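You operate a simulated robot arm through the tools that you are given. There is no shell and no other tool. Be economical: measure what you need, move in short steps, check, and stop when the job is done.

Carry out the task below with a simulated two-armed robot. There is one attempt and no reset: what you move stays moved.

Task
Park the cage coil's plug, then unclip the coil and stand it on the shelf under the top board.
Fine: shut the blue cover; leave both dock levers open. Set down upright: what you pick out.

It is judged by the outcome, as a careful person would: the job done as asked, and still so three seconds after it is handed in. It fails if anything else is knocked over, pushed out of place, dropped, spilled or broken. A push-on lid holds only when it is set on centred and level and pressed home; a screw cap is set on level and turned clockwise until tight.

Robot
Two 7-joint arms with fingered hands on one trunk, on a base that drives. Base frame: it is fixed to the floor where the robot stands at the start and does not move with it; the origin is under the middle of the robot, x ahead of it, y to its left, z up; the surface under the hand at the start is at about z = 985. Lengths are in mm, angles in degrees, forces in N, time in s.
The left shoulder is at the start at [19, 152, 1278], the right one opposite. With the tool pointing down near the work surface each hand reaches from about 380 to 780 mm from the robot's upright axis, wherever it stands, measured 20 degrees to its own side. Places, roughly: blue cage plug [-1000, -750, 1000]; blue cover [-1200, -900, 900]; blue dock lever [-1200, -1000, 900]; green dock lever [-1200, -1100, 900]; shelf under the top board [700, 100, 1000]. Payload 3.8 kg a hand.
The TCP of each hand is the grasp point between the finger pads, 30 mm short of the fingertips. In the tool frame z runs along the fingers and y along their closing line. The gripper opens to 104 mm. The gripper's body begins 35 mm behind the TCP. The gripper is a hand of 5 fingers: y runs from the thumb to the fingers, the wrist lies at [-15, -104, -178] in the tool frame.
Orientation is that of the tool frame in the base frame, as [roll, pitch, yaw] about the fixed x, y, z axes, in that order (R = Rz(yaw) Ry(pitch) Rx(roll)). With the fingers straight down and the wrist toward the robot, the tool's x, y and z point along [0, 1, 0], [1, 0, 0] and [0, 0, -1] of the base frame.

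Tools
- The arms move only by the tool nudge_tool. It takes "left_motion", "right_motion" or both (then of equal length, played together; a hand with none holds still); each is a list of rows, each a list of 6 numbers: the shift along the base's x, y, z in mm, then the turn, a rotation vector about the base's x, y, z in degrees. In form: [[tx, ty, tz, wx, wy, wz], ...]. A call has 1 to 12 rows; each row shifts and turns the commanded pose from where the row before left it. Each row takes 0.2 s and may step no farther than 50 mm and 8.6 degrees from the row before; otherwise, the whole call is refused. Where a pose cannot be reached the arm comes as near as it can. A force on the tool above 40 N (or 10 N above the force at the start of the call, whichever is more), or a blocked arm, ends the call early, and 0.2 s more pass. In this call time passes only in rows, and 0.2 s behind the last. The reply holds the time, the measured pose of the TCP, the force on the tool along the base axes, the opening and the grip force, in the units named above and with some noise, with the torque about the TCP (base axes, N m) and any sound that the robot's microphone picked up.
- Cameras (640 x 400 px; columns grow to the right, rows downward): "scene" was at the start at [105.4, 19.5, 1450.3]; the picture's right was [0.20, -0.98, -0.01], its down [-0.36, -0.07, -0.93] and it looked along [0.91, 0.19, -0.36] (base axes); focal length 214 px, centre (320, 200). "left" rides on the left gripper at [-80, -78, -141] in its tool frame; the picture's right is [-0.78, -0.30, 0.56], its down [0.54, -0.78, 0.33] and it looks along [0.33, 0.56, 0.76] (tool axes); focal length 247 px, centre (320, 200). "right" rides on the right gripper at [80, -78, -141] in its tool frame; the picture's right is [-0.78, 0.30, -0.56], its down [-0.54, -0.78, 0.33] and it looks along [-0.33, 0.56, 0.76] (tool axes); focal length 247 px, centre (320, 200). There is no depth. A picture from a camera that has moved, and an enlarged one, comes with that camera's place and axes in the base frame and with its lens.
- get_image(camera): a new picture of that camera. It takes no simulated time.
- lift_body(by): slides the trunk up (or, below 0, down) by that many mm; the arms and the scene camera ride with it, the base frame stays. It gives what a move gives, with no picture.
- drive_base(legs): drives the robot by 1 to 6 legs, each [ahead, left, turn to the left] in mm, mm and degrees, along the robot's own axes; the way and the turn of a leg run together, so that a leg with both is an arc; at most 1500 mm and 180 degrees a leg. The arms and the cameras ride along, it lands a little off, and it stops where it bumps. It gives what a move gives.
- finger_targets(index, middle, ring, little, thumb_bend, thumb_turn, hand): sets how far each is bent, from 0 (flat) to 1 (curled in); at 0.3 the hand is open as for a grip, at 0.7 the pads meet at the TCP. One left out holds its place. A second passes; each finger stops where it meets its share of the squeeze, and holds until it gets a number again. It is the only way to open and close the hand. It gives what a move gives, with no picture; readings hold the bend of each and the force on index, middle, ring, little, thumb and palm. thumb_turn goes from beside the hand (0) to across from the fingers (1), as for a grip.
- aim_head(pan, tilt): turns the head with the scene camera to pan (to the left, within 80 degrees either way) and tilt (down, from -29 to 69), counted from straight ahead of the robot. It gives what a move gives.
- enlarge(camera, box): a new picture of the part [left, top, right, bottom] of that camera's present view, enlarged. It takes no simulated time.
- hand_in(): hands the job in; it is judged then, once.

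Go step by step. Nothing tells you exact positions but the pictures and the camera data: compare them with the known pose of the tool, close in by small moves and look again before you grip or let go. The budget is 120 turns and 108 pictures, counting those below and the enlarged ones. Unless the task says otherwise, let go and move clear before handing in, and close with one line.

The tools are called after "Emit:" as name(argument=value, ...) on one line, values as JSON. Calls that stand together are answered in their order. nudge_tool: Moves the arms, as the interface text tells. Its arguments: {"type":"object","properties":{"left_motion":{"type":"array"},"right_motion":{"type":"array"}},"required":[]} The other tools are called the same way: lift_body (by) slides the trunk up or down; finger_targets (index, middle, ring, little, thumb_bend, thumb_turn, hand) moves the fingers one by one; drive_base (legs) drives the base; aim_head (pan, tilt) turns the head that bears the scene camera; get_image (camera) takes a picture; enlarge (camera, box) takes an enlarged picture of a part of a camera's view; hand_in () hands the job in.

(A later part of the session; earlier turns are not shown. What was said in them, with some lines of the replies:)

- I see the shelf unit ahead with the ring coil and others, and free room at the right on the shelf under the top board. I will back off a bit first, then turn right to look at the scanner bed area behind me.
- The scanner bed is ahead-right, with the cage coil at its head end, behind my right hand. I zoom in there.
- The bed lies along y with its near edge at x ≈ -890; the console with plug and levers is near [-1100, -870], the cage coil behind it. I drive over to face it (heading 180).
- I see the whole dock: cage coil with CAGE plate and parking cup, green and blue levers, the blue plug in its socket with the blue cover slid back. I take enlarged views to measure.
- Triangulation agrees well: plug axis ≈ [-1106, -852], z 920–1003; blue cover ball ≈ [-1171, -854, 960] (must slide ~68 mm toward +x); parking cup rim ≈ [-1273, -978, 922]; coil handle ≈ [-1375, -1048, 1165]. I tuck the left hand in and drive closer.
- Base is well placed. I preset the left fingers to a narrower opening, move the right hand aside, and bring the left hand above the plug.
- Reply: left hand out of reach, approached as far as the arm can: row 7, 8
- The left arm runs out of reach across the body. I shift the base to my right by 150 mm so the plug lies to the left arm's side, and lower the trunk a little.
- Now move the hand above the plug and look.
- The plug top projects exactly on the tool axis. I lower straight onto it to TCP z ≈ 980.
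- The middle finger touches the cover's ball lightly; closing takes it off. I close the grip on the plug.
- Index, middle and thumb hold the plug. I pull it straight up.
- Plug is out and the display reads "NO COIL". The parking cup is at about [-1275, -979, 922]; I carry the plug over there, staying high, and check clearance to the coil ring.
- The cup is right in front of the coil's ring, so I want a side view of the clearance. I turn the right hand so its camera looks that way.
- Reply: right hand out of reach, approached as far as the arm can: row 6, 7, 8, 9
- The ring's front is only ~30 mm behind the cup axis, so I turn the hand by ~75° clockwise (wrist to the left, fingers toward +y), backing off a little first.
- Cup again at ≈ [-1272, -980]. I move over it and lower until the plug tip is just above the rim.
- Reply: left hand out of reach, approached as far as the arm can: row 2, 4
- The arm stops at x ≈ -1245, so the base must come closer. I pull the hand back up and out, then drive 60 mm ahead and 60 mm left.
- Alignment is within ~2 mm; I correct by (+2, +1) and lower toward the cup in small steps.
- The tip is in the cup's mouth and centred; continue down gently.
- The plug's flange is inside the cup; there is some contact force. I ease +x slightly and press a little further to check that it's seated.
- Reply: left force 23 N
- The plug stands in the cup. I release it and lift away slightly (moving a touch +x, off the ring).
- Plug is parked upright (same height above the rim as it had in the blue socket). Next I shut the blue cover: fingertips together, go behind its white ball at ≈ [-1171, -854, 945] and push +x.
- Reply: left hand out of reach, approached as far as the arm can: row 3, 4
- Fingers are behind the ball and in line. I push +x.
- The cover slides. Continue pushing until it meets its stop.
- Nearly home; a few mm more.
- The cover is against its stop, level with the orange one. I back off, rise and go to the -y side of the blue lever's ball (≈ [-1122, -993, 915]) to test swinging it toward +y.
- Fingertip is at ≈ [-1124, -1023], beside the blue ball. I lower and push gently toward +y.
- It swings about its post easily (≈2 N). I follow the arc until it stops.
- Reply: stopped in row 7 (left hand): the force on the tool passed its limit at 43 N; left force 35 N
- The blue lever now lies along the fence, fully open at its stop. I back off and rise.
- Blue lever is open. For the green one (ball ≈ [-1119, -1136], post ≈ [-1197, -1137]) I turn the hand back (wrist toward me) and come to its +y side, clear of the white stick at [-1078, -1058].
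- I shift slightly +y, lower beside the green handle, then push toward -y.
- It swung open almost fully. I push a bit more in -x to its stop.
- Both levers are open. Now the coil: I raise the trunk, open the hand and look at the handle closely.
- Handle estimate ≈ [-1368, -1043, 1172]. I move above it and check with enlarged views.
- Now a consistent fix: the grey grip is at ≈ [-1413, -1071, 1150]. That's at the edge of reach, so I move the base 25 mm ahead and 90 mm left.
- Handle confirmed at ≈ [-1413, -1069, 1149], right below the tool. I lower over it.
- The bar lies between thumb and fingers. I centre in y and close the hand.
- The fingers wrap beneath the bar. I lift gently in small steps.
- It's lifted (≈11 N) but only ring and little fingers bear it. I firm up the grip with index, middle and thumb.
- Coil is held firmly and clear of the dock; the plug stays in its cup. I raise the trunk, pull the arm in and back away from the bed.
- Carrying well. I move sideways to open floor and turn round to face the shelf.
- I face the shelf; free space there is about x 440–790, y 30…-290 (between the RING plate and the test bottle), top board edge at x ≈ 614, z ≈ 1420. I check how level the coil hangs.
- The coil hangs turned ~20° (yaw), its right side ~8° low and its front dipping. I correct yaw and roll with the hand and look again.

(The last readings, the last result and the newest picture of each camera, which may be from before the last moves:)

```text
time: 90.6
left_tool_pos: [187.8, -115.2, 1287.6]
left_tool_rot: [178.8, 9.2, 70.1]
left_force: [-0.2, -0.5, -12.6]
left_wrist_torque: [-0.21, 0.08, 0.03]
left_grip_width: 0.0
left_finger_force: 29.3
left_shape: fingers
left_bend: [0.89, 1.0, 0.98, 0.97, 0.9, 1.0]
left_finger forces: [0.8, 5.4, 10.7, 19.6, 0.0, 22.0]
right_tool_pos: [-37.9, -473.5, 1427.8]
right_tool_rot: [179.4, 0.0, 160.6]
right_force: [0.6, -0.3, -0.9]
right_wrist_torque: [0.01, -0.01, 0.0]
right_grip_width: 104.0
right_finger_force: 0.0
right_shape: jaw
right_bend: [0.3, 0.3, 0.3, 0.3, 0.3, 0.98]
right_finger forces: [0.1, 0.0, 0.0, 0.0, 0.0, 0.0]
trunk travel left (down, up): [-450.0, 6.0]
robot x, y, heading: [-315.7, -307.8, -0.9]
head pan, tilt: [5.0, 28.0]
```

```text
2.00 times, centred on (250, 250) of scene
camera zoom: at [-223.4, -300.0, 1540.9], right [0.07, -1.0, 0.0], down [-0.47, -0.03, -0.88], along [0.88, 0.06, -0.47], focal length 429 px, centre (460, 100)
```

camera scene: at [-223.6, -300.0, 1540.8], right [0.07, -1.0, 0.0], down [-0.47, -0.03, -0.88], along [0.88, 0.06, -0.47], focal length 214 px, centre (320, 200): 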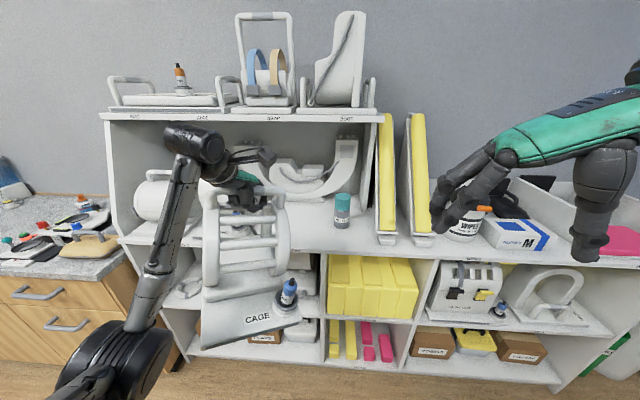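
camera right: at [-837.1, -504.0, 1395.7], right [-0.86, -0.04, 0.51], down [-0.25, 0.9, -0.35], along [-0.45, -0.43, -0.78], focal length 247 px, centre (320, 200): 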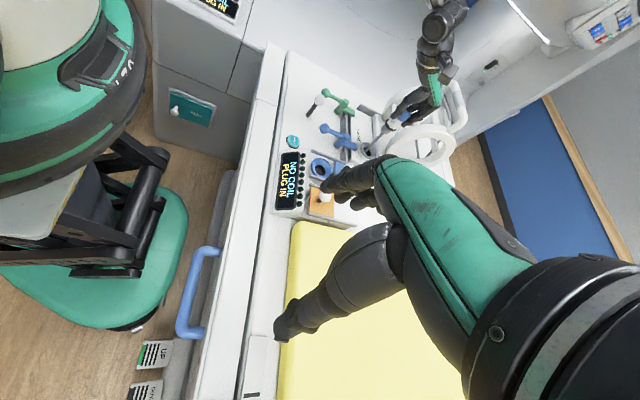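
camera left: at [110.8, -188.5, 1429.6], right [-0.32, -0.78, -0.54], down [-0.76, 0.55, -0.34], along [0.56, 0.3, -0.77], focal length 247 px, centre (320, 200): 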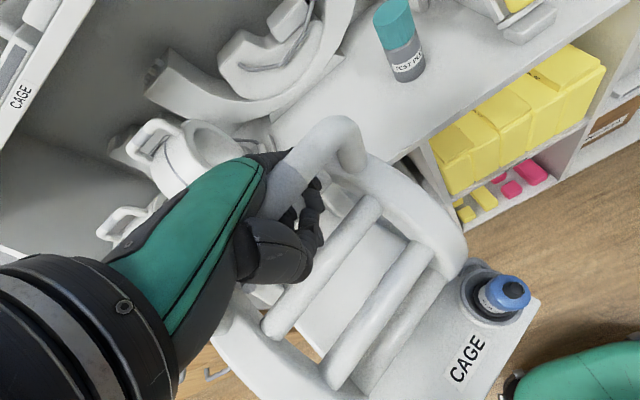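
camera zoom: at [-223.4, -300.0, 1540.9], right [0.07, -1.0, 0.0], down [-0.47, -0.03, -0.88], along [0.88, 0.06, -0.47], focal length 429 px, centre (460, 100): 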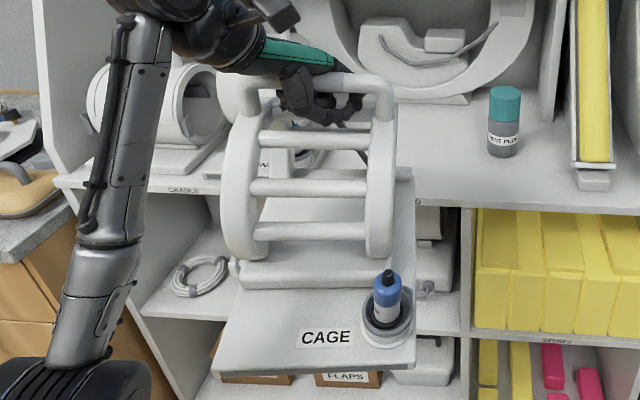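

Now nearly level (front still dips ~10°). I add a slight correction and drive forward so the coil comes over the shelf's free area, well above it.

Emit:
nudge_tool(left_motion=[[0, 0, 0, -3, 0, -3]])

Emit:
drive_base(legs=[[290, -15, 1]])

Emit:
aim_head(pan=15, tilt=35)

Emit:
get_image(camera="scene")

Emit:
get_image(camera="left")

Emit:
get_image(camera="right")

```text
time: 91.0
left_tool_pos: [188.4, -114.0, 1288.1]
left_tool_rot: [177.7, 11.9, 67.1]
left_force: [0.8, -0.6, -13.2]
left_wrist_torque: [-0.14, 0.05, 0.03]
left_grip_width: 0.0
left_finger_force: 31.1
left_shape: fingers
left_bend: [0.89, 1.0, 0.98, 0.97, 0.9, 1.0]
left_finger forces: [1.5, 5.7, 11.3, 19.8, 0.0, 22.7]
right_tool_pos: [-38.0, -474.3, 1427.5]
right_tool_rot: [179.5, 0.1, 160.6]
right_force: [0.4, 0.1, 0.5]
right_wrist_torque: [-0.01, -0.01, 0.0]
right_grip_width: 103.9
right_finger_force: 0.0
right_shape: jaw
right_bend: [0.3, 0.3, 0.3, 0.3, 0.3, 0.98]
right_finger forces: [0.0, 0.1, 0.1, 0.0, 0.0, 0.0]
trunk travel left (down, up): [-450.0, 6.0]
robot x, y, heading: [-319.9, -310.2, -1.2]
head pan, tilt: [5.0, 28.0]
```

```text
time: 93.0
left_tool_pos: [474.9, -126.3, 1289.5]
left_tool_rot: [177.6, 11.8, 67.7]
left_force: [-1.6, -0.1, -11.9]
left_wrist_torque: [-0.12, 0.15, 0.04]
left_grip_width: 0.0
left_finger_force: 32.3
left_shape: fingers
left_bend: [0.89, 0.99, 0.98, 0.97, 0.9, 1.0]
left_finger forces: [1.9, 6.1, 12.1, 19.9, 0.1, 23.6]
right_tool_pos: [252.7, -490.9, 1428.4]
right_tool_rot: [179.5, 0.1, 161.3]
right_force: [0.0, 0.3, 0.1]
right_wrist_torque: [0.01, -0.01, -0.04]
right_grip_width: 103.6
right_finger_force: 0.1
right_shape: jaw
right_bend: [0.3, 0.3, 0.3, 0.3, 0.3, 0.98]
right_finger forces: [0.1, 0.0, 0.0, 0.0, 0.0, 0.0]
trunk travel left (down, up): [-450.0, 6.0]
robot x, y, heading: [-23.4, -324.8, -0.1]
head pan, tilt: [5.0, 28.0]
```

```text
time: 93.8
left_tool_pos: [477.2, -127.9, 1289.1]
left_tool_rot: [177.9, 11.8, 67.7]
left_force: [-0.4, 0.6, -12.1]
left_wrist_torque: [-0.15, 0.17, 0.02]
left_grip_width: 0.0
left_finger_force: 32.1
left_shape: fingers
left_bend: [0.89, 0.99, 0.98, 0.97, 0.9, 1.0]
left_finger forces: [2.2, 6.2, 12.0, 20.2, 0.1, 23.2]
right_tool_pos: [256.1, -489.8, 1427.3]
right_tool_rot: [179.5, -0.1, 161.3]
right_force: [0.5, -1.0, 0.5]
right_wrist_torque: [-0.03, 0.0, -0.03]
right_grip_width: 103.9
right_finger_force: 0.1
right_shape: jaw
right_bend: [0.3, 0.3, 0.3, 0.3, 0.3, 0.98]
right_finger forces: [0.1, 0.0, 0.0, 0.0, 0.0, 0.0]
trunk travel left (down, up): [-450.0, 6.0]
robot x, y, heading: [-23.8, -327.1, -0.4]
head pan, tilt: [15.0, 35.0]
```

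```text
27 pictures are left
camera scene: at [61.6, -303.2, 1530.0], right [0.25, -0.97, 0.0], down [-0.56, -0.14, -0.82], along [0.79, 0.21, -0.57], focal length 214 px, centre (320, 200)
```

scene: 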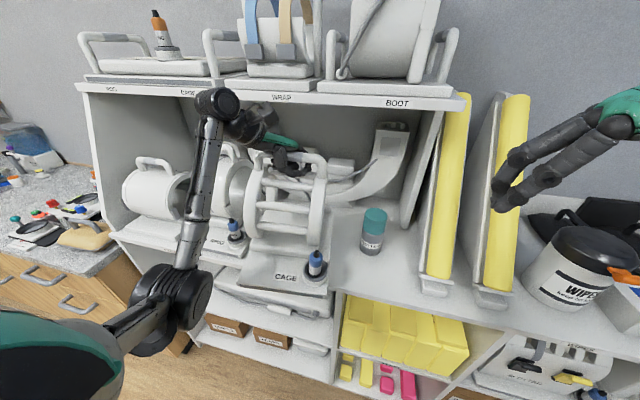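

```text
26 pictures are left
camera left: at [383.0, -141.6, 1437.9], right [-0.59, -0.71, -0.4], down [-0.54, 0.71, -0.46], along [0.61, -0.06, -0.79], focal length 247 px, centre (320, 200)
```

left: 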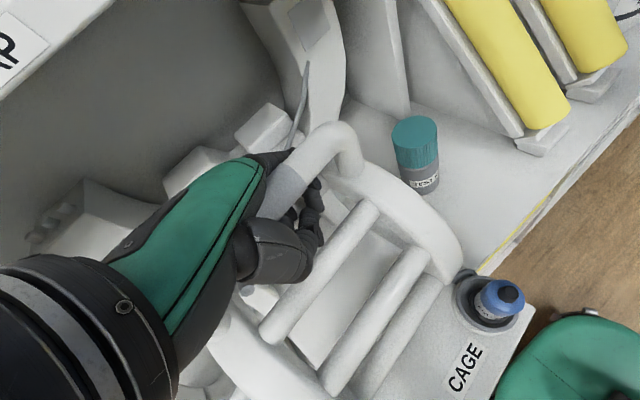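

```text
25 pictures are left
camera right: at [152.8, -539.1, 1569.1], right [0.83, 0.03, 0.56], down [0.26, -0.9, -0.34], along [0.5, 0.43, -0.76], focal length 247 px, centre (320, 200)
```

right: 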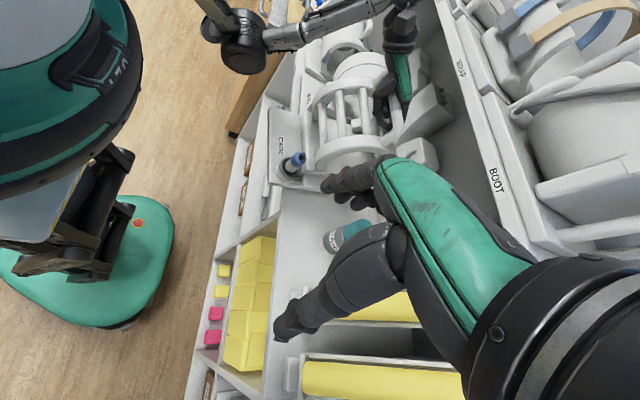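

Clearances look good: shelf edge x ≈ 410, board edge x ≈ 640, coil tray spans y -24…-248 between RING plate (y ≈ 40) and bottle (edge ≈ -305). I go forward 75 mm with the base and ~95 mm with the arm.

Emit:
drive_base(legs=[[75, 0, 0]])

Emit:
nudge_tool(left_motion=[[25, 0, 0, 0, 0, 0], [25, 0, 0, 0, 0, 0], [25, 0, 0, 0, 0, 0], [22, 0, 0, 0, 0, 0]])

Emit:
get_image(camera="scene")

Emit:
get_image(camera="right")

```text
time: 94.8
left_tool_pos: [541.1, -127.6, 1292.7]
left_tool_rot: [177.5, 11.7, 67.6]
left_force: [-2.5, 0.1, -12.0]
left_wrist_torque: [-0.24, 0.26, -0.01]
left_grip_width: 0.1
left_finger_force: 31.6
left_shape: fingers
left_bend: [0.89, 0.99, 0.97, 0.97, 0.9, 1.0]
left_finger forces: [2.7, 6.9, 12.7, 19.6, 0.0, 21.3]
right_tool_pos: [317.6, -490.4, 1430.4]
right_tool_rot: [179.5, 0.4, 161.3]
right_force: [-0.1, 0.4, 0.1]
right_wrist_torque: [0.02, -0.11, -0.02]
right_grip_width: 104.0
right_finger_force: 0.0
right_shape: jaw
right_bend: [0.3, 0.3, 0.3, 0.3, 0.3, 0.98]
right_finger forces: [0.1, 0.0, 0.0, 0.0, 0.1, 0.1]
trunk travel left (down, up): [-450.0, 6.0]
robot x, y, heading: [45.9, -328.5, -0.8]
head pan, tilt: [15.0, 35.0]
```

```text
time: 95.5
left_tool_pos: [596.1, -126.2, 1286.0]
left_tool_rot: [178.3, 11.8, 67.3]
left_force: [-1.2, -1.3, -12.0]
left_wrist_torque: [-0.24, 0.17, -0.09]
left_grip_width: 0.0
left_finger_force: 31.8
left_shape: fingers
left_bend: [0.89, 0.99, 0.98, 0.98, 0.9, 1.0]
left_finger forces: [2.0, 6.2, 11.8, 20.7, 0.1, 22.1]
right_tool_pos: [322.9, -490.2, 1429.6]
right_tool_rot: [179.4, 0.2, 161.4]
right_force: [-0.7, 0.6, -0.6]
right_wrist_torque: [-0.01, -0.02, 0.03]
right_grip_width: 104.1
right_finger_force: 0.1
right_shape: jaw
right_bend: [0.3, 0.3, 0.3, 0.3, 0.3, 0.98]
right_finger forces: [0.0, 0.0, 0.0, 0.0, 0.0, 0.1]
trunk travel left (down, up): [-450.0, 6.0]
robot x, y, heading: [48.8, -324.4, -0.4]
head pan, tilt: [15.0, 35.0]
stopped in row 3 (left hand): the force on the tool passed its limit at 69 N (the readings are from after the stop); the commanded pose is now the measured one
```

```text
24 pictures are left
camera scene: at [128.7, -302.5, 1530.3], right [0.25, -0.97, 0.0], down [-0.55, -0.15, -0.82], along [0.79, 0.21, -0.57], focal length 214 px, centre (320, 200)
```

scene: 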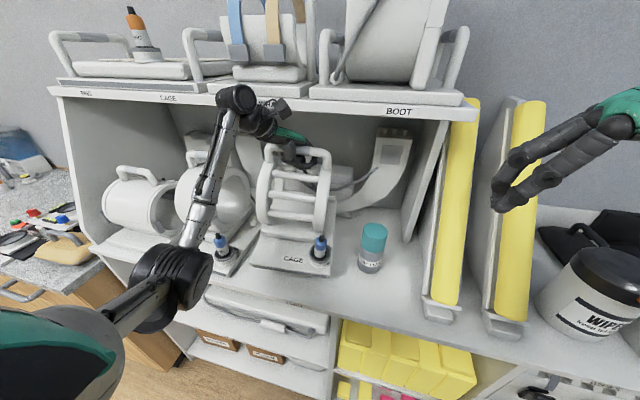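

```text
23 pictures are left
camera right: at [219.9, -538.2, 1569.9], right [0.83, 0.03, 0.56], down [0.26, -0.9, -0.34], along [0.5, 0.43, -0.75], focal length 247 px, centre (320, 200)
```

right: 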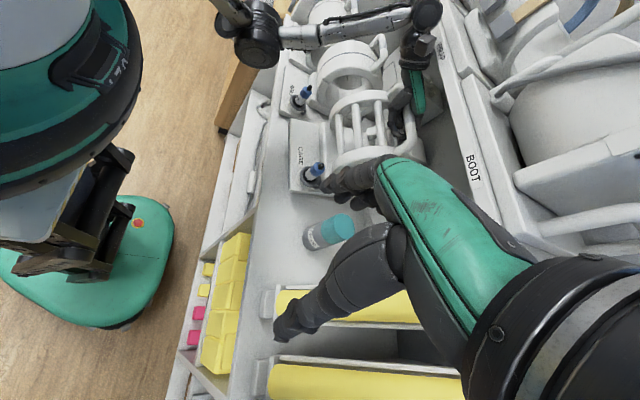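

Something blocked at x ≈ 596. I back off a little and look closely at what the hand met.

Emit:
nudge_tool(left_motion=[[-12, 0, 0, 0, 0, 0]])

Emit:
enlarge(camera="scene", box=[190, 60, 390, 280])

Emit:
enlarge(camera="right", box=[280, 0, 500, 200])

```text
time: 95.9
left_tool_pos: [592.1, -127.8, 1284.4]
left_tool_rot: [178.3, 11.8, 67.5]
left_force: [1.0, 0.2, -11.5]
left_wrist_torque: [-0.2, 0.03, -0.02]
left_grip_width: 0.0
left_finger_force: 31.0
left_shape: fingers
left_bend: [0.89, 0.99, 0.98, 0.97, 0.9, 1.0]
left_finger forces: [2.3, 7.4, 11.2, 19.8, 0.0, 20.0]
right_tool_pos: [331.3, -489.7, 1427.7]
right_tool_rot: [179.4, -0.1, 161.4]
right_force: [-0.1, -0.5, 0.7]
right_wrist_torque: [-0.01, 0.01, -0.01]
right_grip_width: 103.7
right_finger_force: 0.0
right_shape: jaw
right_bend: [0.3, 0.3, 0.3, 0.3, 0.3, 0.98]
right_finger forces: [0.0, 0.1, 0.0, 0.1, 0.0, 0.0]
trunk travel left (down, up): [-450.0, 6.0]
robot x, y, heading: [49.1, -325.9, -0.3]
head pan, tilt: [15.0, 35.0]
```

```text
1.82 times, centred on (290, 170) of scene
camera zoom: at [136.3, -303.4, 1529.8], right [0.25, -0.97, 0.0], down [-0.56, -0.15, -0.82], along [0.79, 0.21, -0.58], focal length 390 px, centre (374, 254)
```

zoom: 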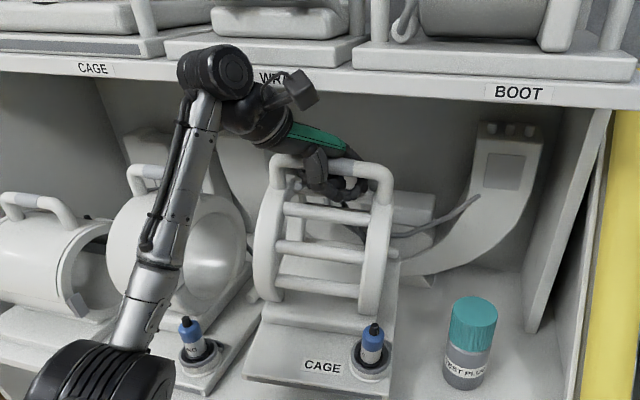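

```text
2.00 times, centred on (390, 100) of right
camera zoom: at [227.9, -539.2, 1568.9], right [0.83, 0.03, 0.56], down [0.26, -0.9, -0.34], along [0.5, 0.43, -0.76], focal length 494 px, centre (180, 400)
```

zoom: 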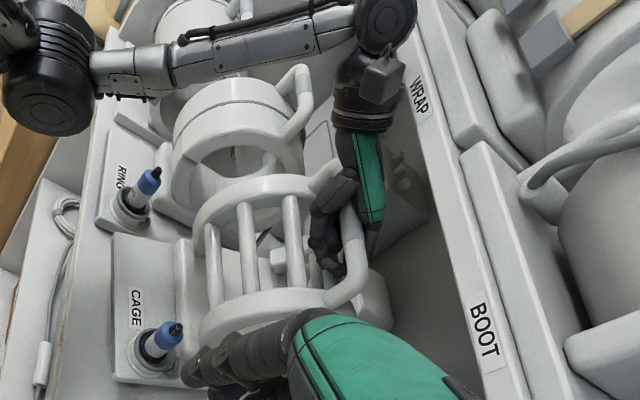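

The wrist joint meets the top board's edge, so the coil can't go deeper this way. I'll stand it here first (its weight well over the shelf), then slide it in by pushing the tray. Lowering now.

Emit:
nudge_tool(left_motion=[[-3, 0, -12, 0, 0, 0], [0, 0, -12, 0, 0, 0], [0, 0, -12, 0, 0, 0], [0, 0, -12, 0, 0, 0], [0, 0, -8, 0, 0, 0]])

Emit:
enlarge(camera="scene", box=[190, 60, 390, 280])

```text
time: 97.1
left_tool_pos: [587.5, -127.2, 1228.8]
left_tool_rot: [178.2, 11.8, 67.4]
left_force: [-0.2, 0.0, -10.2]
left_wrist_torque: [-0.46, 0.24, 0.03]
left_grip_width: 0.1
left_finger_force: 30.0
left_shape: fingers
left_bend: [0.89, 0.99, 0.98, 0.97, 0.9, 1.0]
left_finger forces: [5.4, 6.2, 12.2, 18.9, 0.0, 18.8]
right_tool_pos: [329.0, -491.3, 1428.1]
right_tool_rot: [179.5, 0.0, 161.4]
right_force: [-0.1, -0.7, -0.3]
right_wrist_torque: [-0.01, -0.01, -0.01]
right_grip_width: 104.0
right_finger_force: 0.0
right_shape: jaw
right_bend: [0.3, 0.3, 0.3, 0.3, 0.3, 0.98]
right_finger forces: [0.0, 0.0, 0.0, 0.0, 0.0, 0.0]
trunk travel left (down, up): [-450.0, 6.0]
robot x, y, heading: [47.0, -329.5, -0.4]
head pan, tilt: [15.0, 35.0]
```

```text
1.82 times, centred on (290, 170) of scene
camera zoom: at [135.1, -303.4, 1529.9], right [0.25, -0.97, 0.0], down [-0.56, -0.15, -0.82], along [0.79, 0.21, -0.57], focal length 390 px, centre (374, 254)
```

zoom: 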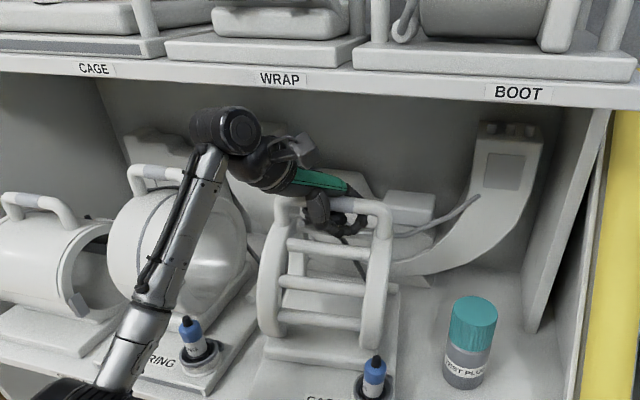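

Contact is just beginning. I look lower to see the tray against the shelf edge.

Emit:
aim_head(pan=20, tilt=48)

Emit:
enlarge(camera="scene", box=[220, 40, 420, 240])

```text
time: 97.8
left_tool_pos: [586.9, -128.2, 1229.6]
left_tool_rot: [178.4, 11.9, 67.5]
left_force: [-0.2, -0.5, -10.7]
left_wrist_torque: [-0.44, 0.2, 0.05]
left_grip_width: 0.2
left_finger_force: 30.9
left_shape: fingers
left_bend: [0.89, 0.99, 0.98, 0.97, 0.9, 1.0]
left_finger forces: [5.2, 6.2, 12.1, 18.8, 0.1, 18.6]
right_tool_pos: [328.3, -491.8, 1427.9]
right_tool_rot: [179.5, 0.0, 161.4]
right_force: [0.2, -0.1, 0.0]
right_wrist_torque: [0.02, -0.01, 0.04]
right_grip_width: 104.0
right_finger_force: 0.2
right_shape: jaw
right_bend: [0.3, 0.3, 0.3, 0.3, 0.3, 0.98]
right_finger forces: [0.0, 0.0, 0.1, 0.0, 0.0, 0.0]
trunk travel left (down, up): [-450.0, 6.0]
robot x, y, heading: [48.0, -323.5, -0.4]
head pan, tilt: [20.0, 48.0]
```

```text
2.00 times, centred on (320, 140) of scene
camera zoom: at [124.0, -299.3, 1511.0], right [0.34, -0.94, 0.0], down [-0.7, -0.25, -0.67], along [0.63, 0.23, -0.74], focal length 429 px, centre (320, 320)
```

zoom: 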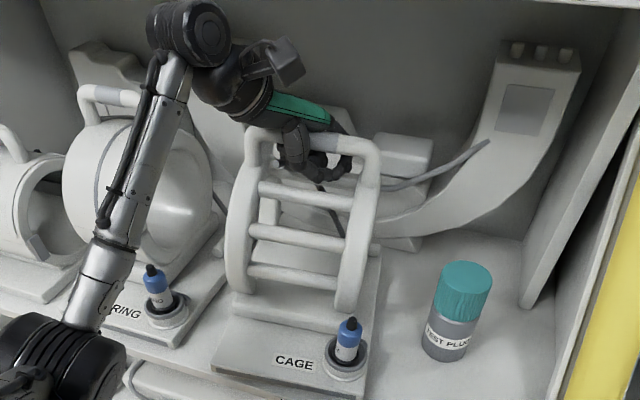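

The front edge is right at the shelf edge. I lower further in small steps so the tray settles level.

Emit:
nudge_tool(left_motion=[[0, 0, -5, 0, 0, 0], [2, 0, -5, 0, 0, 0], [2, 0, -5, 0, 0, 0], [2, 0, -5, 0, 0, 0]])

Emit:
enlarge(camera="scene", box=[220, 40, 420, 240])

```text
time: 98.8
left_tool_pos: [592.1, -125.5, 1211.0]
left_tool_rot: [178.1, 11.7, 67.5]
left_force: [0.3, 3.9, 5.8]
left_wrist_torque: [-1.15, -0.26, 0.16]
left_grip_width: 0.2
left_finger_force: 34.2
left_shape: fingers
left_bend: [0.89, 1.0, 0.98, 0.97, 0.9, 1.0]
left_finger forces: [5.8, 3.1, 10.1, 20.9, 0.0, 29.1]
right_tool_pos: [327.0, -489.8, 1428.6]
right_tool_rot: [179.4, 0.1, 161.5]
right_force: [-0.6, 0.2, -0.4]
right_wrist_torque: [0.01, 0.01, 0.01]
right_grip_width: 103.8
right_finger_force: 0.1
right_shape: jaw
right_bend: [0.3, 0.3, 0.3, 0.3, 0.3, 0.98]
right_finger forces: [0.0, 0.1, 0.0, 0.1, 0.0, 0.0]
trunk travel left (down, up): [-450.0, 6.0]
robot x, y, heading: [51.3, -327.9, -0.5]
head pan, tilt: [20.0, 48.0]
```

```text
2.00 times, centred on (320, 140) of scene
camera zoom: at [122.1, -298.6, 1511.1], right [0.34, -0.94, 0.0], down [-0.7, -0.25, -0.67], along [0.63, 0.23, -0.74], focal length 429 px, centre (320, 320)
```

zoom: 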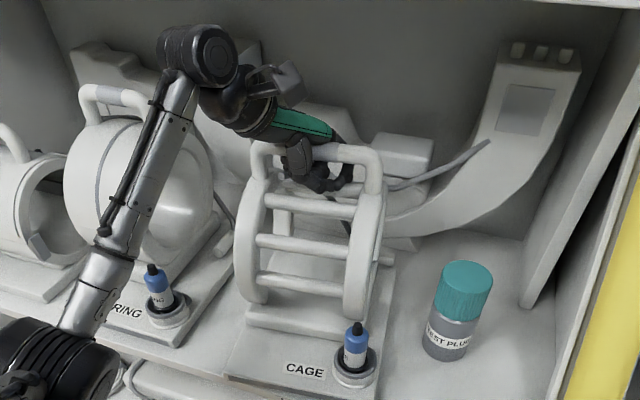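

The shelf now carries the coil. I loosen the grip to let it settle level.

Emit:
finger_targets(hand="left", index=0.78, middle=0.78, ring=0.78, little=0.78, thumb_bend=0.72)

Emit:
enlarge(camera="scene", box=[220, 60, 420, 260])

Emit:
get_image(camera="left")

```text
time: 99.8
left_tool_pos: [591.9, -130.4, 1210.0]
left_tool_rot: [178.1, 11.7, 67.4]
left_force: [8.1, -2.1, 15.1]
left_wrist_torque: [0.2, -0.3, 0.15]
left_grip_width: 0.0
left_finger_force: 16.3
left_shape: fingers
left_bend: [0.77, 0.79, 0.79, 0.78, 0.72, 1.0]
left_finger forces: [0.1, 0.0, 10.0, 0.0, 23.2, 0.0]
right_tool_pos: [326.7, -491.9, 1427.6]
right_tool_rot: [179.3, 0.0, 161.5]
right_force: [0.2, -0.7, -0.5]
right_wrist_torque: [0.0, 0.03, 0.02]
right_grip_width: 104.0
right_finger_force: 0.0
right_shape: jaw
right_bend: [0.3, 0.3, 0.3, 0.3, 0.3, 0.98]
right_finger forces: [0.1, 0.0, 0.0, 0.0, 0.0, 0.0]
trunk travel left (down, up): [-450.0, 6.0]
robot x, y, heading: [47.7, -327.9, 0.0]
head pan, tilt: [20.0, 48.0]
```

```text
2.00 times, centred on (320, 160) of scene
camera zoom: at [122.4, -301.1, 1511.1], right [0.34, -0.94, 0.0], down [-0.7, -0.25, -0.67], along [0.63, 0.23, -0.74], focal length 429 px, centre (320, 280)
```

zoom: 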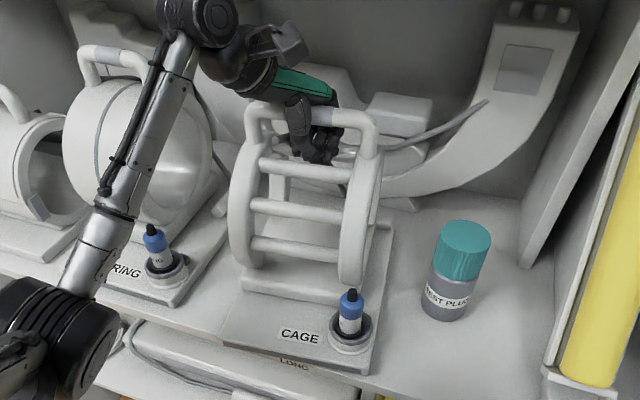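

```text
16 pictures are left
camera left: at [498.0, -143.6, 1360.7], right [-0.59, -0.7, -0.4], down [-0.53, 0.71, -0.46], along [0.6, -0.06, -0.79], focal length 247 px, centre (320, 200)
```

left: 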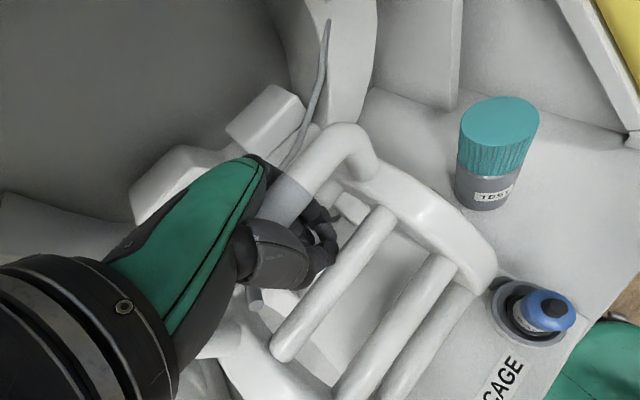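

The coil stands level on the shelf, its front about at the edge. I open the hand, lift off and then push it ~30 mm deeper at the tray.

Emit:
finger_targets(hand="left", index=0.35, middle=0.35, ring=0.35, little=0.35, thumb_bend=0.3)

Emit:
nudge_tool(left_motion=[[0, 0, 10, 0, 0, 0], [0, 0, 20, 0, 0, 0], [-5, 0, 25, 0, 0, 0], [-10, 0, 20, 0, 0, 0]])

Emit:
enlarge(camera="scene", box=[220, 60, 420, 260])

```text
time: 100.8
left_tool_pos: [588.0, -126.2, 1213.7]
left_tool_rot: [177.7, 11.6, 67.5]
left_force: [-6.3, 8.6, 34.7]
left_wrist_torque: [0.67, 0.73, 0.75]
left_grip_width: 9.8
left_finger_force: 56.2
left_shape: fingers
left_bend: [0.56, 0.72, 0.7, 0.73, 0.76, 1.0]
left_finger forces: [34.0, 8.5, 17.5, 14.3, 38.1, 0.0]
right_tool_pos: [322.3, -490.0, 1429.7]
right_tool_rot: [179.4, 0.4, 161.4]
right_force: [0.1, -0.4, 0.3]
right_wrist_torque: [-0.01, 0.01, 0.01]
right_grip_width: 103.8
right_finger_force: 0.1
right_shape: jaw
right_bend: [0.3, 0.3, 0.3, 0.3, 0.3, 0.98]
right_finger forces: [0.0, 0.0, 0.0, 0.0, 0.0, 0.0]
trunk travel left (down, up): [-450.0, 6.0]
robot x, y, heading: [49.3, -328.1, -0.4]
head pan, tilt: [20.0, 48.0]
```

```text
time: 101.8
left_tool_pos: [576.4, -128.7, 1283.0]
left_tool_rot: [178.4, 11.8, 67.5]
left_force: [0.0, -0.5, 0.0]
left_wrist_torque: [0.01, -0.02, -0.01]
left_grip_width: 96.5
left_finger_force: 0.0
left_shape: fingers
left_bend: [0.35, 0.35, 0.35, 0.35, 0.3, 0.98]
left_finger forces: [0.1, 0.0, 0.1, 0.1, 0.1, 0.1]
right_tool_pos: [328.2, -491.1, 1428.6]
right_tool_rot: [179.6, 0.0, 161.4]
right_force: [-0.3, -0.4, 0.6]
right_wrist_torque: [0.0, 0.0, -0.04]
right_grip_width: 103.8
right_finger_force: 0.1
right_shape: jaw
right_bend: [0.3, 0.3, 0.3, 0.3, 0.3, 0.98]
right_finger forces: [0.0, 0.0, 0.0, 0.1, 0.0, 0.0]
trunk travel left (down, up): [-450.0, 6.0]
robot x, y, heading: [48.9, -323.6, -0.3]
head pan, tilt: [20.0, 48.0]
```

```text
2.00 times, centred on (320, 160) of scene
camera zoom: at [122.9, -299.7, 1511.0], right [0.34, -0.94, 0.0], down [-0.7, -0.25, -0.67], along [0.63, 0.23, -0.74], focal length 429 px, centre (320, 280)
```

zoom: 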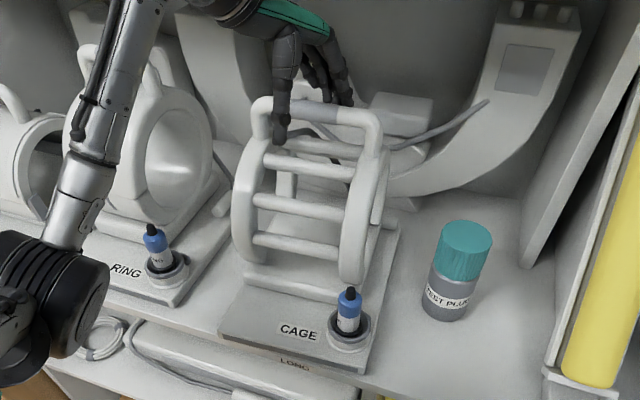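

Released; the coil stands by itself. I check its front edge against the shelf lip.

Emit:
enlarge(camera="scene", box=[250, 170, 370, 270])

```text
4.00 times, centred on (310, 220) of scene
camera zoom: at [122.9, -299.7, 1511.0], right [0.34, -0.94, 0.0], down [-0.7, -0.25, -0.67], along [0.63, 0.23, -0.74], focal length 858 px, centre (360, 120)
```

zoom: 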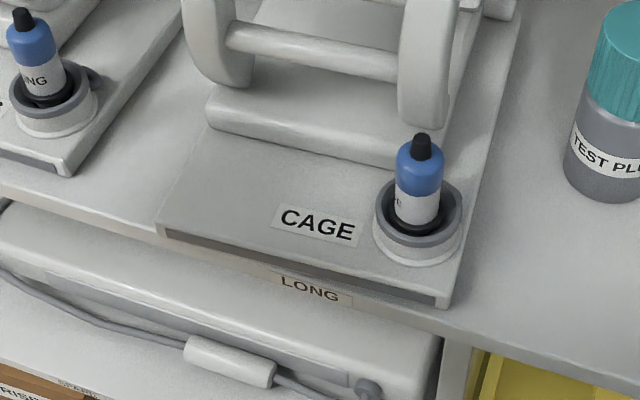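

Left front corner is right at the lip, so I'll nudge the tray ~25 mm deeper. First raise and back the hand out, closing it, and drive back to have room.

Emit:
nudge_tool(left_motion=[[-10, 0, 20, 0, 0, 0], [-10, 0, 25, 0, 0, 0]])

Emit:
drive_base(legs=[[-190, 0, 0]])

Emit:
finger_targets(hand="left", index=0.68, middle=0.68, ring=0.68, little=0.68, thumb_bend=0.68)

Emit:
nudge_tool(left_motion=[[-10, 5, -40, 3.7, 0, 7], [-10, 5, -45, 3.7, 0, 7], [-10, 10, -45, 3.7, 0, 7], [0, 10, -45, 0, 0, 0], [0, 0, -45, 0, 0, 0], [0, 0, -45, 0, 0, 0]])

Emit:
get_image(camera="scene")

```text
time: 102.4
left_tool_pos: [556.1, -128.8, 1329.5]
left_tool_rot: [178.2, 11.7, 67.4]
left_force: [-0.7, -0.3, 0.2]
left_wrist_torque: [0.05, 0.03, 0.02]
left_grip_width: 96.7
left_finger_force: 0.0
left_shape: fingers
left_bend: [0.35, 0.35, 0.35, 0.35, 0.3, 0.98]
left_finger forces: [0.1, 0.1, 0.1, 0.1, 0.1, 0.1]
right_tool_pos: [327.3, -489.9, 1427.6]
right_tool_rot: [179.5, 0.1, 161.3]
right_force: [0.0, 0.5, 0.5]
right_wrist_torque: [0.01, 0.0, -0.02]
right_grip_width: 103.8
right_finger_force: 0.2
right_shape: jaw
right_bend: [0.3, 0.3, 0.3, 0.3, 0.3, 0.98]
right_finger forces: [0.0, 0.0, 0.0, 0.0, 0.0, 0.0]
trunk travel left (down, up): [-450.0, 6.0]
robot x, y, heading: [48.0, -323.8, -0.0]
head pan, tilt: [20.0, 48.0]
```

```text
time: 104.0
left_tool_pos: [367.4, -128.7, 1328.2]
left_tool_rot: [178.4, 11.8, 67.3]
left_force: [-0.4, 0.8, -0.3]
left_wrist_torque: [0.01, 0.02, 0.0]
left_grip_width: 96.6
left_finger_force: 0.0
left_shape: fingers
left_bend: [0.35, 0.35, 0.35, 0.35, 0.3, 0.98]
left_finger forces: [0.1, 0.1, 0.0, 0.0, 0.1, 0.0]
right_tool_pos: [139.0, -490.1, 1426.7]
right_tool_rot: [179.5, -0.1, 161.2]
right_force: [-0.2, 0.7, -0.7]
right_wrist_torque: [0.02, 0.02, 0.0]
right_grip_width: 104.1
right_finger_force: 0.0
right_shape: jaw
right_bend: [0.3, 0.3, 0.3, 0.3, 0.3, 0.98]
right_finger forces: [0.0, 0.0, 0.0, 0.0, 0.0, 0.0]
trunk travel left (down, up): [-450.0, 6.0]
robot x, y, heading: [-147.1, -322.2, -0.6]
head pan, tilt: [20.0, 48.0]
```

```text
time: 105.0
left_tool_pos: [362.6, -128.0, 1330.2]
left_tool_rot: [178.4, 11.7, 67.4]
left_force: [-0.7, 0.2, 0.0]
left_wrist_torque: [0.0, 0.0, 0.02]
left_grip_width: 6.4
left_finger_force: 0.0
left_shape: fingers
left_bend: [0.68, 0.68, 0.68, 0.68, 0.68, 1.0]
left_finger forces: [0.1, 0.0, 0.0, 0.0, 0.1, 0.1]
right_tool_pos: [132.2, -490.3, 1427.6]
right_tool_rot: [179.4, 0.1, 161.2]
right_force: [-0.6, -0.4, 0.1]
right_wrist_torque: [-0.02, -0.02, 0.02]
right_grip_width: 103.9
right_finger_force: 0.0
right_shape: jaw
right_bend: [0.3, 0.3, 0.3, 0.3, 0.3, 0.98]
right_finger forces: [0.1, 0.0, 0.1, 0.0, 0.0, 0.0]
trunk travel left (down, up): [-450.0, 6.0]
robot x, y, heading: [-145.3, -326.2, -0.3]
head pan, tilt: [20.0, 48.0]
```

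```text
time: 106.4
left_tool_pos: [332.9, -98.4, 1063.6]
left_tool_rot: [-179.4, 0.9, 88.6]
left_force: [0.2, -0.1, 0.2]
left_wrist_torque: [-0.03, 0.03, -0.01]
left_grip_width: 6.4
left_finger_force: 0.0
left_shape: fingers
left_bend: [0.68, 0.68, 0.68, 0.68, 0.68, 1.0]
left_finger forces: [0.1, 0.1, 0.1, 0.1, 0.1, 0.0]
right_tool_pos: [132.6, -492.0, 1426.5]
right_tool_rot: [179.3, 0.1, 161.1]
right_force: [-0.1, 0.5, 0.7]
right_wrist_torque: [0.0, 0.03, 0.0]
right_grip_width: 104.2
right_finger_force: 0.0
right_shape: jaw
right_bend: [0.3, 0.3, 0.3, 0.3, 0.3, 0.98]
right_finger forces: [0.0, 0.0, 0.1, 0.0, 0.0, 0.0]
trunk travel left (down, up): [-450.0, 6.0]
robot x, y, heading: [-143.6, -324.7, -0.6]
head pan, tilt: [20.0, 48.0]
```

```text
13 pictures are left
camera scene: at [-71.1, -299.0, 1511.0], right [0.33, -0.94, 0.0], down [-0.7, -0.25, -0.67], along [0.63, 0.22, -0.74], focal length 214 px, centre (320, 200)
```

scene: 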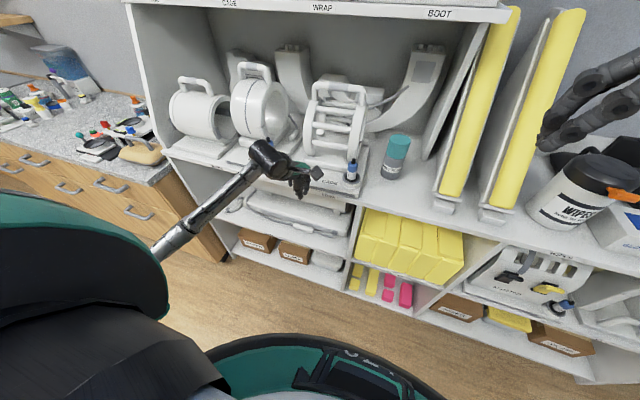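

Hand is in front of the tray. I lower the fingertips to the tray's edge height and advance gently.

Emit:
nudge_tool(left_motion=[[0, 0, -40, 0, 0, 0], [20, 0, 0, 0, 0, 0], [15, 0, 0, 0, 0, 0], [8, 0, 0, 0, 0, 0]])

Emit:
enlarge(camera="scene", box=[230, 110, 410, 230])

Emit:
get_image(camera="left")

```text
time: 107.4
left_tool_pos: [374.5, -99.2, 1022.4]
left_tool_rot: [-179.5, 0.9, 88.6]
left_force: [-0.1, -0.3, -0.4]
left_wrist_torque: [0.05, 0.0, 0.02]
left_grip_width: 6.5
left_finger_force: 0.0
left_shape: fingers
left_bend: [0.68, 0.68, 0.68, 0.68, 0.68, 1.0]
left_finger forces: [0.0, 0.0, 0.0, 0.1, 0.0, 0.0]
right_tool_pos: [134.3, -489.7, 1427.5]
right_tool_rot: [179.5, 0.0, 161.1]
right_force: [0.2, 0.1, -0.1]
right_wrist_torque: [0.01, -0.01, -0.04]
right_grip_width: 104.0
right_finger_force: 0.2
right_shape: jaw
right_bend: [0.3, 0.3, 0.3, 0.3, 0.3, 0.98]
right_finger forces: [0.1, 0.0, 0.1, 0.1, 0.0, 0.0]
trunk travel left (down, up): [-450.0, 6.0]
robot x, y, heading: [-145.0, -322.3, -0.5]
head pan, tilt: [20.0, 48.0]
```

```text
3.33 times, centred on (320, 170) of scene
camera zoom: at [-71.2, -298.7, 1511.0], right [0.33, -0.94, 0.0], down [-0.7, -0.25, -0.67], along [0.63, 0.22, -0.74], focal length 715 px, centre (320, 300)
```

zoom: 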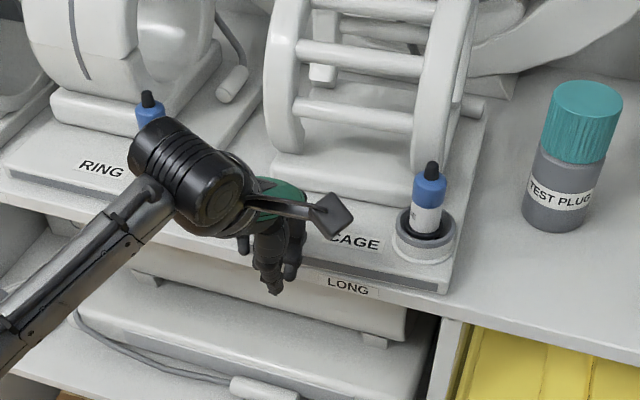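

```text
11 pictures are left
camera left: at [298.2, -174.2, 1165.9], right [-0.32, -0.78, -0.54], down [-0.77, 0.55, -0.33], along [0.56, 0.31, -0.77], focal length 247 px, centre (320, 200)
```

left: 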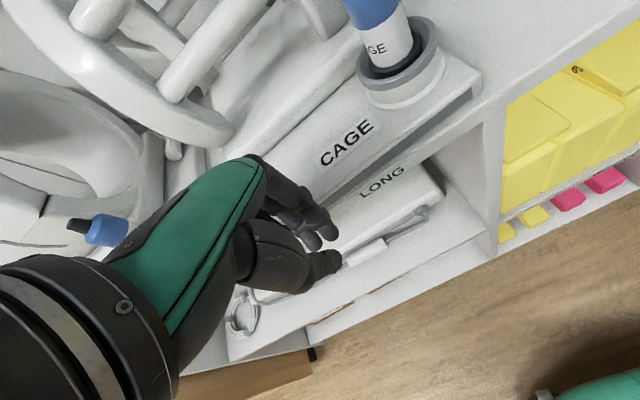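

Emit:
nudge_tool(left_motion=[[7, 0, 0, 0, 0, 0], [7, 0, 0, 0, 0, 0], [7, 0, 0, 0, 0, 0], [7, 0, 0, 0, 0, 0]])

Emit:
enlarge(camera="scene", box=[230, 110, 410, 230])

```text
time: 108.4
left_tool_pos: [402.9, -99.5, 1027.4]
left_tool_rot: [-179.6, 0.9, 88.7]
left_force: [-5.7, 1.8, 12.3]
left_wrist_torque: [0.22, -0.08, 0.14]
left_grip_width: 5.3
left_finger_force: 7.2
left_shape: fingers
left_bend: [0.69, 0.71, 0.7, 0.68, 0.68, 1.0]
left_finger forces: [0.9, 9.7, 3.9, 0.0, 0.0, 0.0]
right_tool_pos: [130.9, -490.7, 1429.4]
right_tool_rot: [179.4, 0.1, 161.2]
right_force: [0.5, 0.3, 0.2]
right_wrist_torque: [0.01, 0.0, -0.03]
right_grip_width: 103.6
right_finger_force: 0.0
right_shape: jaw
right_bend: [0.3, 0.3, 0.3, 0.3, 0.3, 0.98]
right_finger forces: [0.1, 0.1, 0.0, 0.0, 0.0, 0.0]
trunk travel left (down, up): [-450.0, 6.0]
robot x, y, heading: [-144.3, -324.7, -0.6]
head pan, tilt: [20.0, 48.0]
```

```text
3.33 times, centred on (320, 170) of scene
camera zoom: at [-73.9, -299.4, 1511.3], right [0.33, -0.94, 0.0], down [-0.7, -0.25, -0.67], along [0.63, 0.22, -0.74], focal length 715 px, centre (320, 300)
```

zoom: 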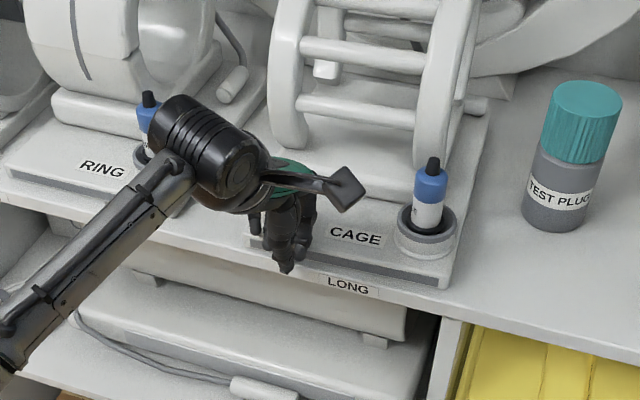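

The tray slid slightly but the fingertips ride up. I back off, go 12 mm lower and push once more.

Emit:
nudge_tool(left_motion=[[-14, 0, 0, 0, 0, 0], [0, 0, -16, 0, 0, 0], [8, 0, 0, 0, 0, 0], [7, 0, 0, 0, 0, 0], [6, 0, 0, 0, 0, 0], [6, 0, 0, 0, 0, 0], [6, 0, 0, 0, 0, 0]])

Emit:
enlarge(camera="scene", box=[230, 110, 410, 230])

```text
time: 110.0
left_tool_pos: [422.4, -97.9, 1012.6]
left_tool_rot: [-179.9, 0.9, 88.7]
left_force: [-7.2, 1.5, 17.3]
left_wrist_torque: [-0.03, 0.08, 0.04]
left_grip_width: 0.3
left_finger_force: 9.5
left_shape: fingers
left_bend: [0.71, 0.71, 0.69, 0.68, 0.66, 1.0]
left_finger forces: [9.9, 6.4, 0.5, 0.0, 2.1, 0.0]
right_tool_pos: [130.5, -490.2, 1427.8]
right_tool_rot: [179.4, 0.1, 161.3]
right_force: [0.3, -0.5, -0.7]
right_wrist_torque: [-0.01, -0.01, 0.0]
right_grip_width: 103.8
right_finger_force: 0.0
right_shape: jaw
right_bend: [0.3, 0.3, 0.3, 0.3, 0.3, 0.98]
right_finger forces: [0.0, 0.0, 0.1, 0.0, 0.1, 0.1]
trunk travel left (down, up): [-450.0, 6.0]
robot x, y, heading: [-149.4, -324.7, -0.4]
head pan, tilt: [20.0, 48.0]
```

```text
3.33 times, centred on (320, 170) of scene
camera zoom: at [-74.7, -299.7, 1511.4], right [0.33, -0.94, 0.0], down [-0.7, -0.25, -0.67], along [0.63, 0.22, -0.74], focal length 715 px, centre (320, 300)
```

zoom: 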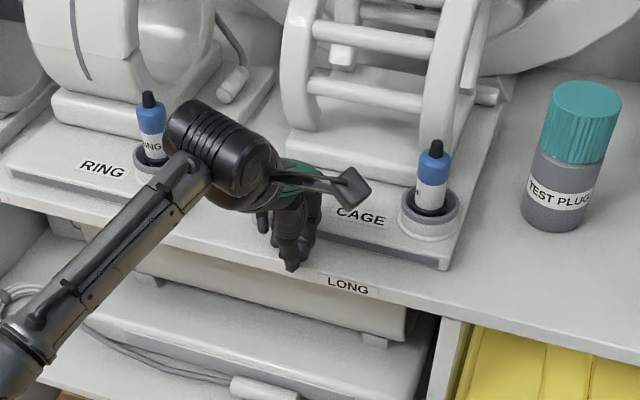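

The tray is now well inside the lip. I back the hand away and take a final look at the shelf.

Emit:
nudge_tool(left_motion=[[-20, 0, 0, 0, 0, 0], [-25, 0, 0, 0, 0, 0], [-25, 0, 10, 0, 0, 0], [0, 0, 40, 0, 0, 0]])

Emit:
drive_base(legs=[[-150, 0, 0]])

Emit:
aim_head(pan=12, tilt=32)

Emit:
get_image(camera="scene")

Emit:
enlarge(camera="scene", box=[230, 100, 410, 240])

```text
time: 110.5
left_tool_pos: [398.0, -97.6, 1016.6]
left_tool_rot: [179.1, 1.0, 88.8]
left_force: [-0.5, 0.3, -0.2]
left_wrist_torque: [0.01, 0.02, -0.02]
left_grip_width: 6.7
left_finger_force: 0.0
left_shape: fingers
left_bend: [0.68, 0.68, 0.68, 0.68, 0.68, 1.0]
left_finger forces: [0.0, 0.0, 0.0, 0.1, 0.0, 0.0]
right_tool_pos: [133.5, -489.3, 1428.3]
right_tool_rot: [179.4, 0.0, 161.1]
right_force: [-0.7, 1.6, 0.2]
right_wrist_torque: [0.01, 0.0, 0.03]
right_grip_width: 103.9
right_finger_force: 0.0
right_shape: jaw
right_bend: [0.3, 0.3, 0.3, 0.3, 0.3, 0.98]
right_finger forces: [0.1, 0.0, 0.0, 0.0, 0.1, 0.0]
trunk travel left (down, up): [-450.0, 6.0]
robot x, y, heading: [-142.3, -327.8, -0.7]
head pan, tilt: [20.0, 48.0]
stopped in row 2 (left hand): the force on the tool passed its limit at 42 N (the readings are from after the stop); the commanded pose is now the measured one
```

```text
time: 111.9
left_tool_pos: [250.6, -97.1, 1015.3]
left_tool_rot: [179.3, 0.9, 88.7]
left_force: [0.5, 0.5, 0.0]
left_wrist_torque: [0.01, 0.0, 0.0]
left_grip_width: 6.5
left_finger_force: 0.0
left_shape: fingers
left_bend: [0.68, 0.68, 0.68, 0.68, 0.68, 1.0]
left_finger forces: [0.1, 0.0, 0.0, 0.1, 0.0, 0.2]
right_tool_pos: [-12.1, -489.2, 1426.3]
right_tool_rot: [179.4, -0.1, 161.0]
right_force: [0.0, 0.7, -0.4]
right_wrist_torque: [0.01, 0.01, 0.01]
right_grip_width: 104.0
right_finger_force: 0.0
right_shape: jaw
right_bend: [0.3, 0.3, 0.3, 0.3, 0.3, 0.98]
right_finger forces: [0.0, 0.0, 0.1, 0.0, 0.1, 0.0]
trunk travel left (down, up): [-450.0, 6.0]
robot x, y, heading: [-293.7, -327.5, -0.7]
head pan, tilt: [20.0, 48.0]
```

```text
time: 112.7
left_tool_pos: [248.9, -96.2, 1016.4]
left_tool_rot: [179.1, 1.0, 88.8]
left_force: [-0.1, -0.2, 0.1]
left_wrist_torque: [0.03, 0.0, -0.01]
left_grip_width: 6.5
left_finger_force: 0.1
left_shape: fingers
left_bend: [0.68, 0.68, 0.68, 0.68, 0.68, 1.0]
left_finger forces: [0.0, 0.0, 0.1, 0.1, 0.1, 0.0]
right_tool_pos: [-15.0, -490.0, 1428.0]
right_tool_rot: [179.4, -0.1, 161.1]
right_force: [-0.2, -0.7, -0.1]
right_wrist_torque: [0.02, 0.02, 0.0]
right_grip_width: 103.8
right_finger_force: 0.0
right_shape: jaw
right_bend: [0.3, 0.3, 0.3, 0.3, 0.3, 0.98]
right_finger forces: [0.1, 0.0, 0.0, 0.1, 0.0, 0.0]
trunk travel left (down, up): [-450.0, 6.0]
robot x, y, heading: [-290.4, -325.4, -0.4]
head pan, tilt: [12.0, 32.0]
```

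```text
8 pictures are left
camera scene: at [-206.1, -305.8, 1534.7], right [0.2, -0.98, 0.0], down [-0.52, -0.11, -0.85], along [0.83, 0.17, -0.53], focal length 214 px, centre (320, 200)
```

scene: 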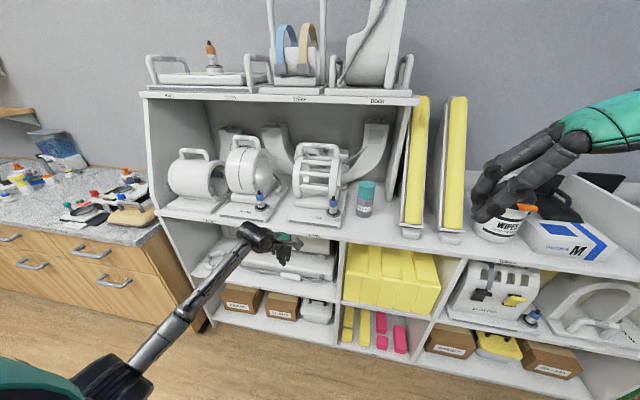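

```text
2.86 times, centred on (320, 170) of scene
camera zoom: at [-206.1, -305.8, 1534.7], right [0.2, -0.98, 0.0], down [-0.52, -0.11, -0.85], along [0.83, 0.17, -0.53], focal length 613 px, centre (320, 286)
```

zoom: 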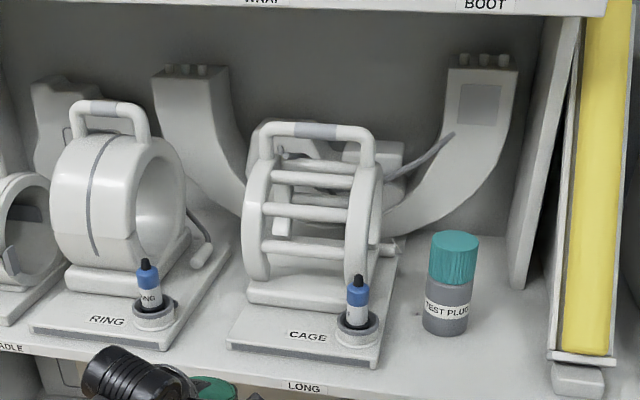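

The cage coil stands upright on the shelf with its plug parked, nothing around it is disturbed, and both hands are clear. At my last look at the bed, after the coil was lifted, the blue cover was shut and both levers were open. I hand the job in.

Emit:
hand_in()

```text
The job is handed in.
```

The cage coil's plug is parked, and the coil is unclipped and standing upright on the shelf under the top board. The blue cover is shut and both dock levers are left open.
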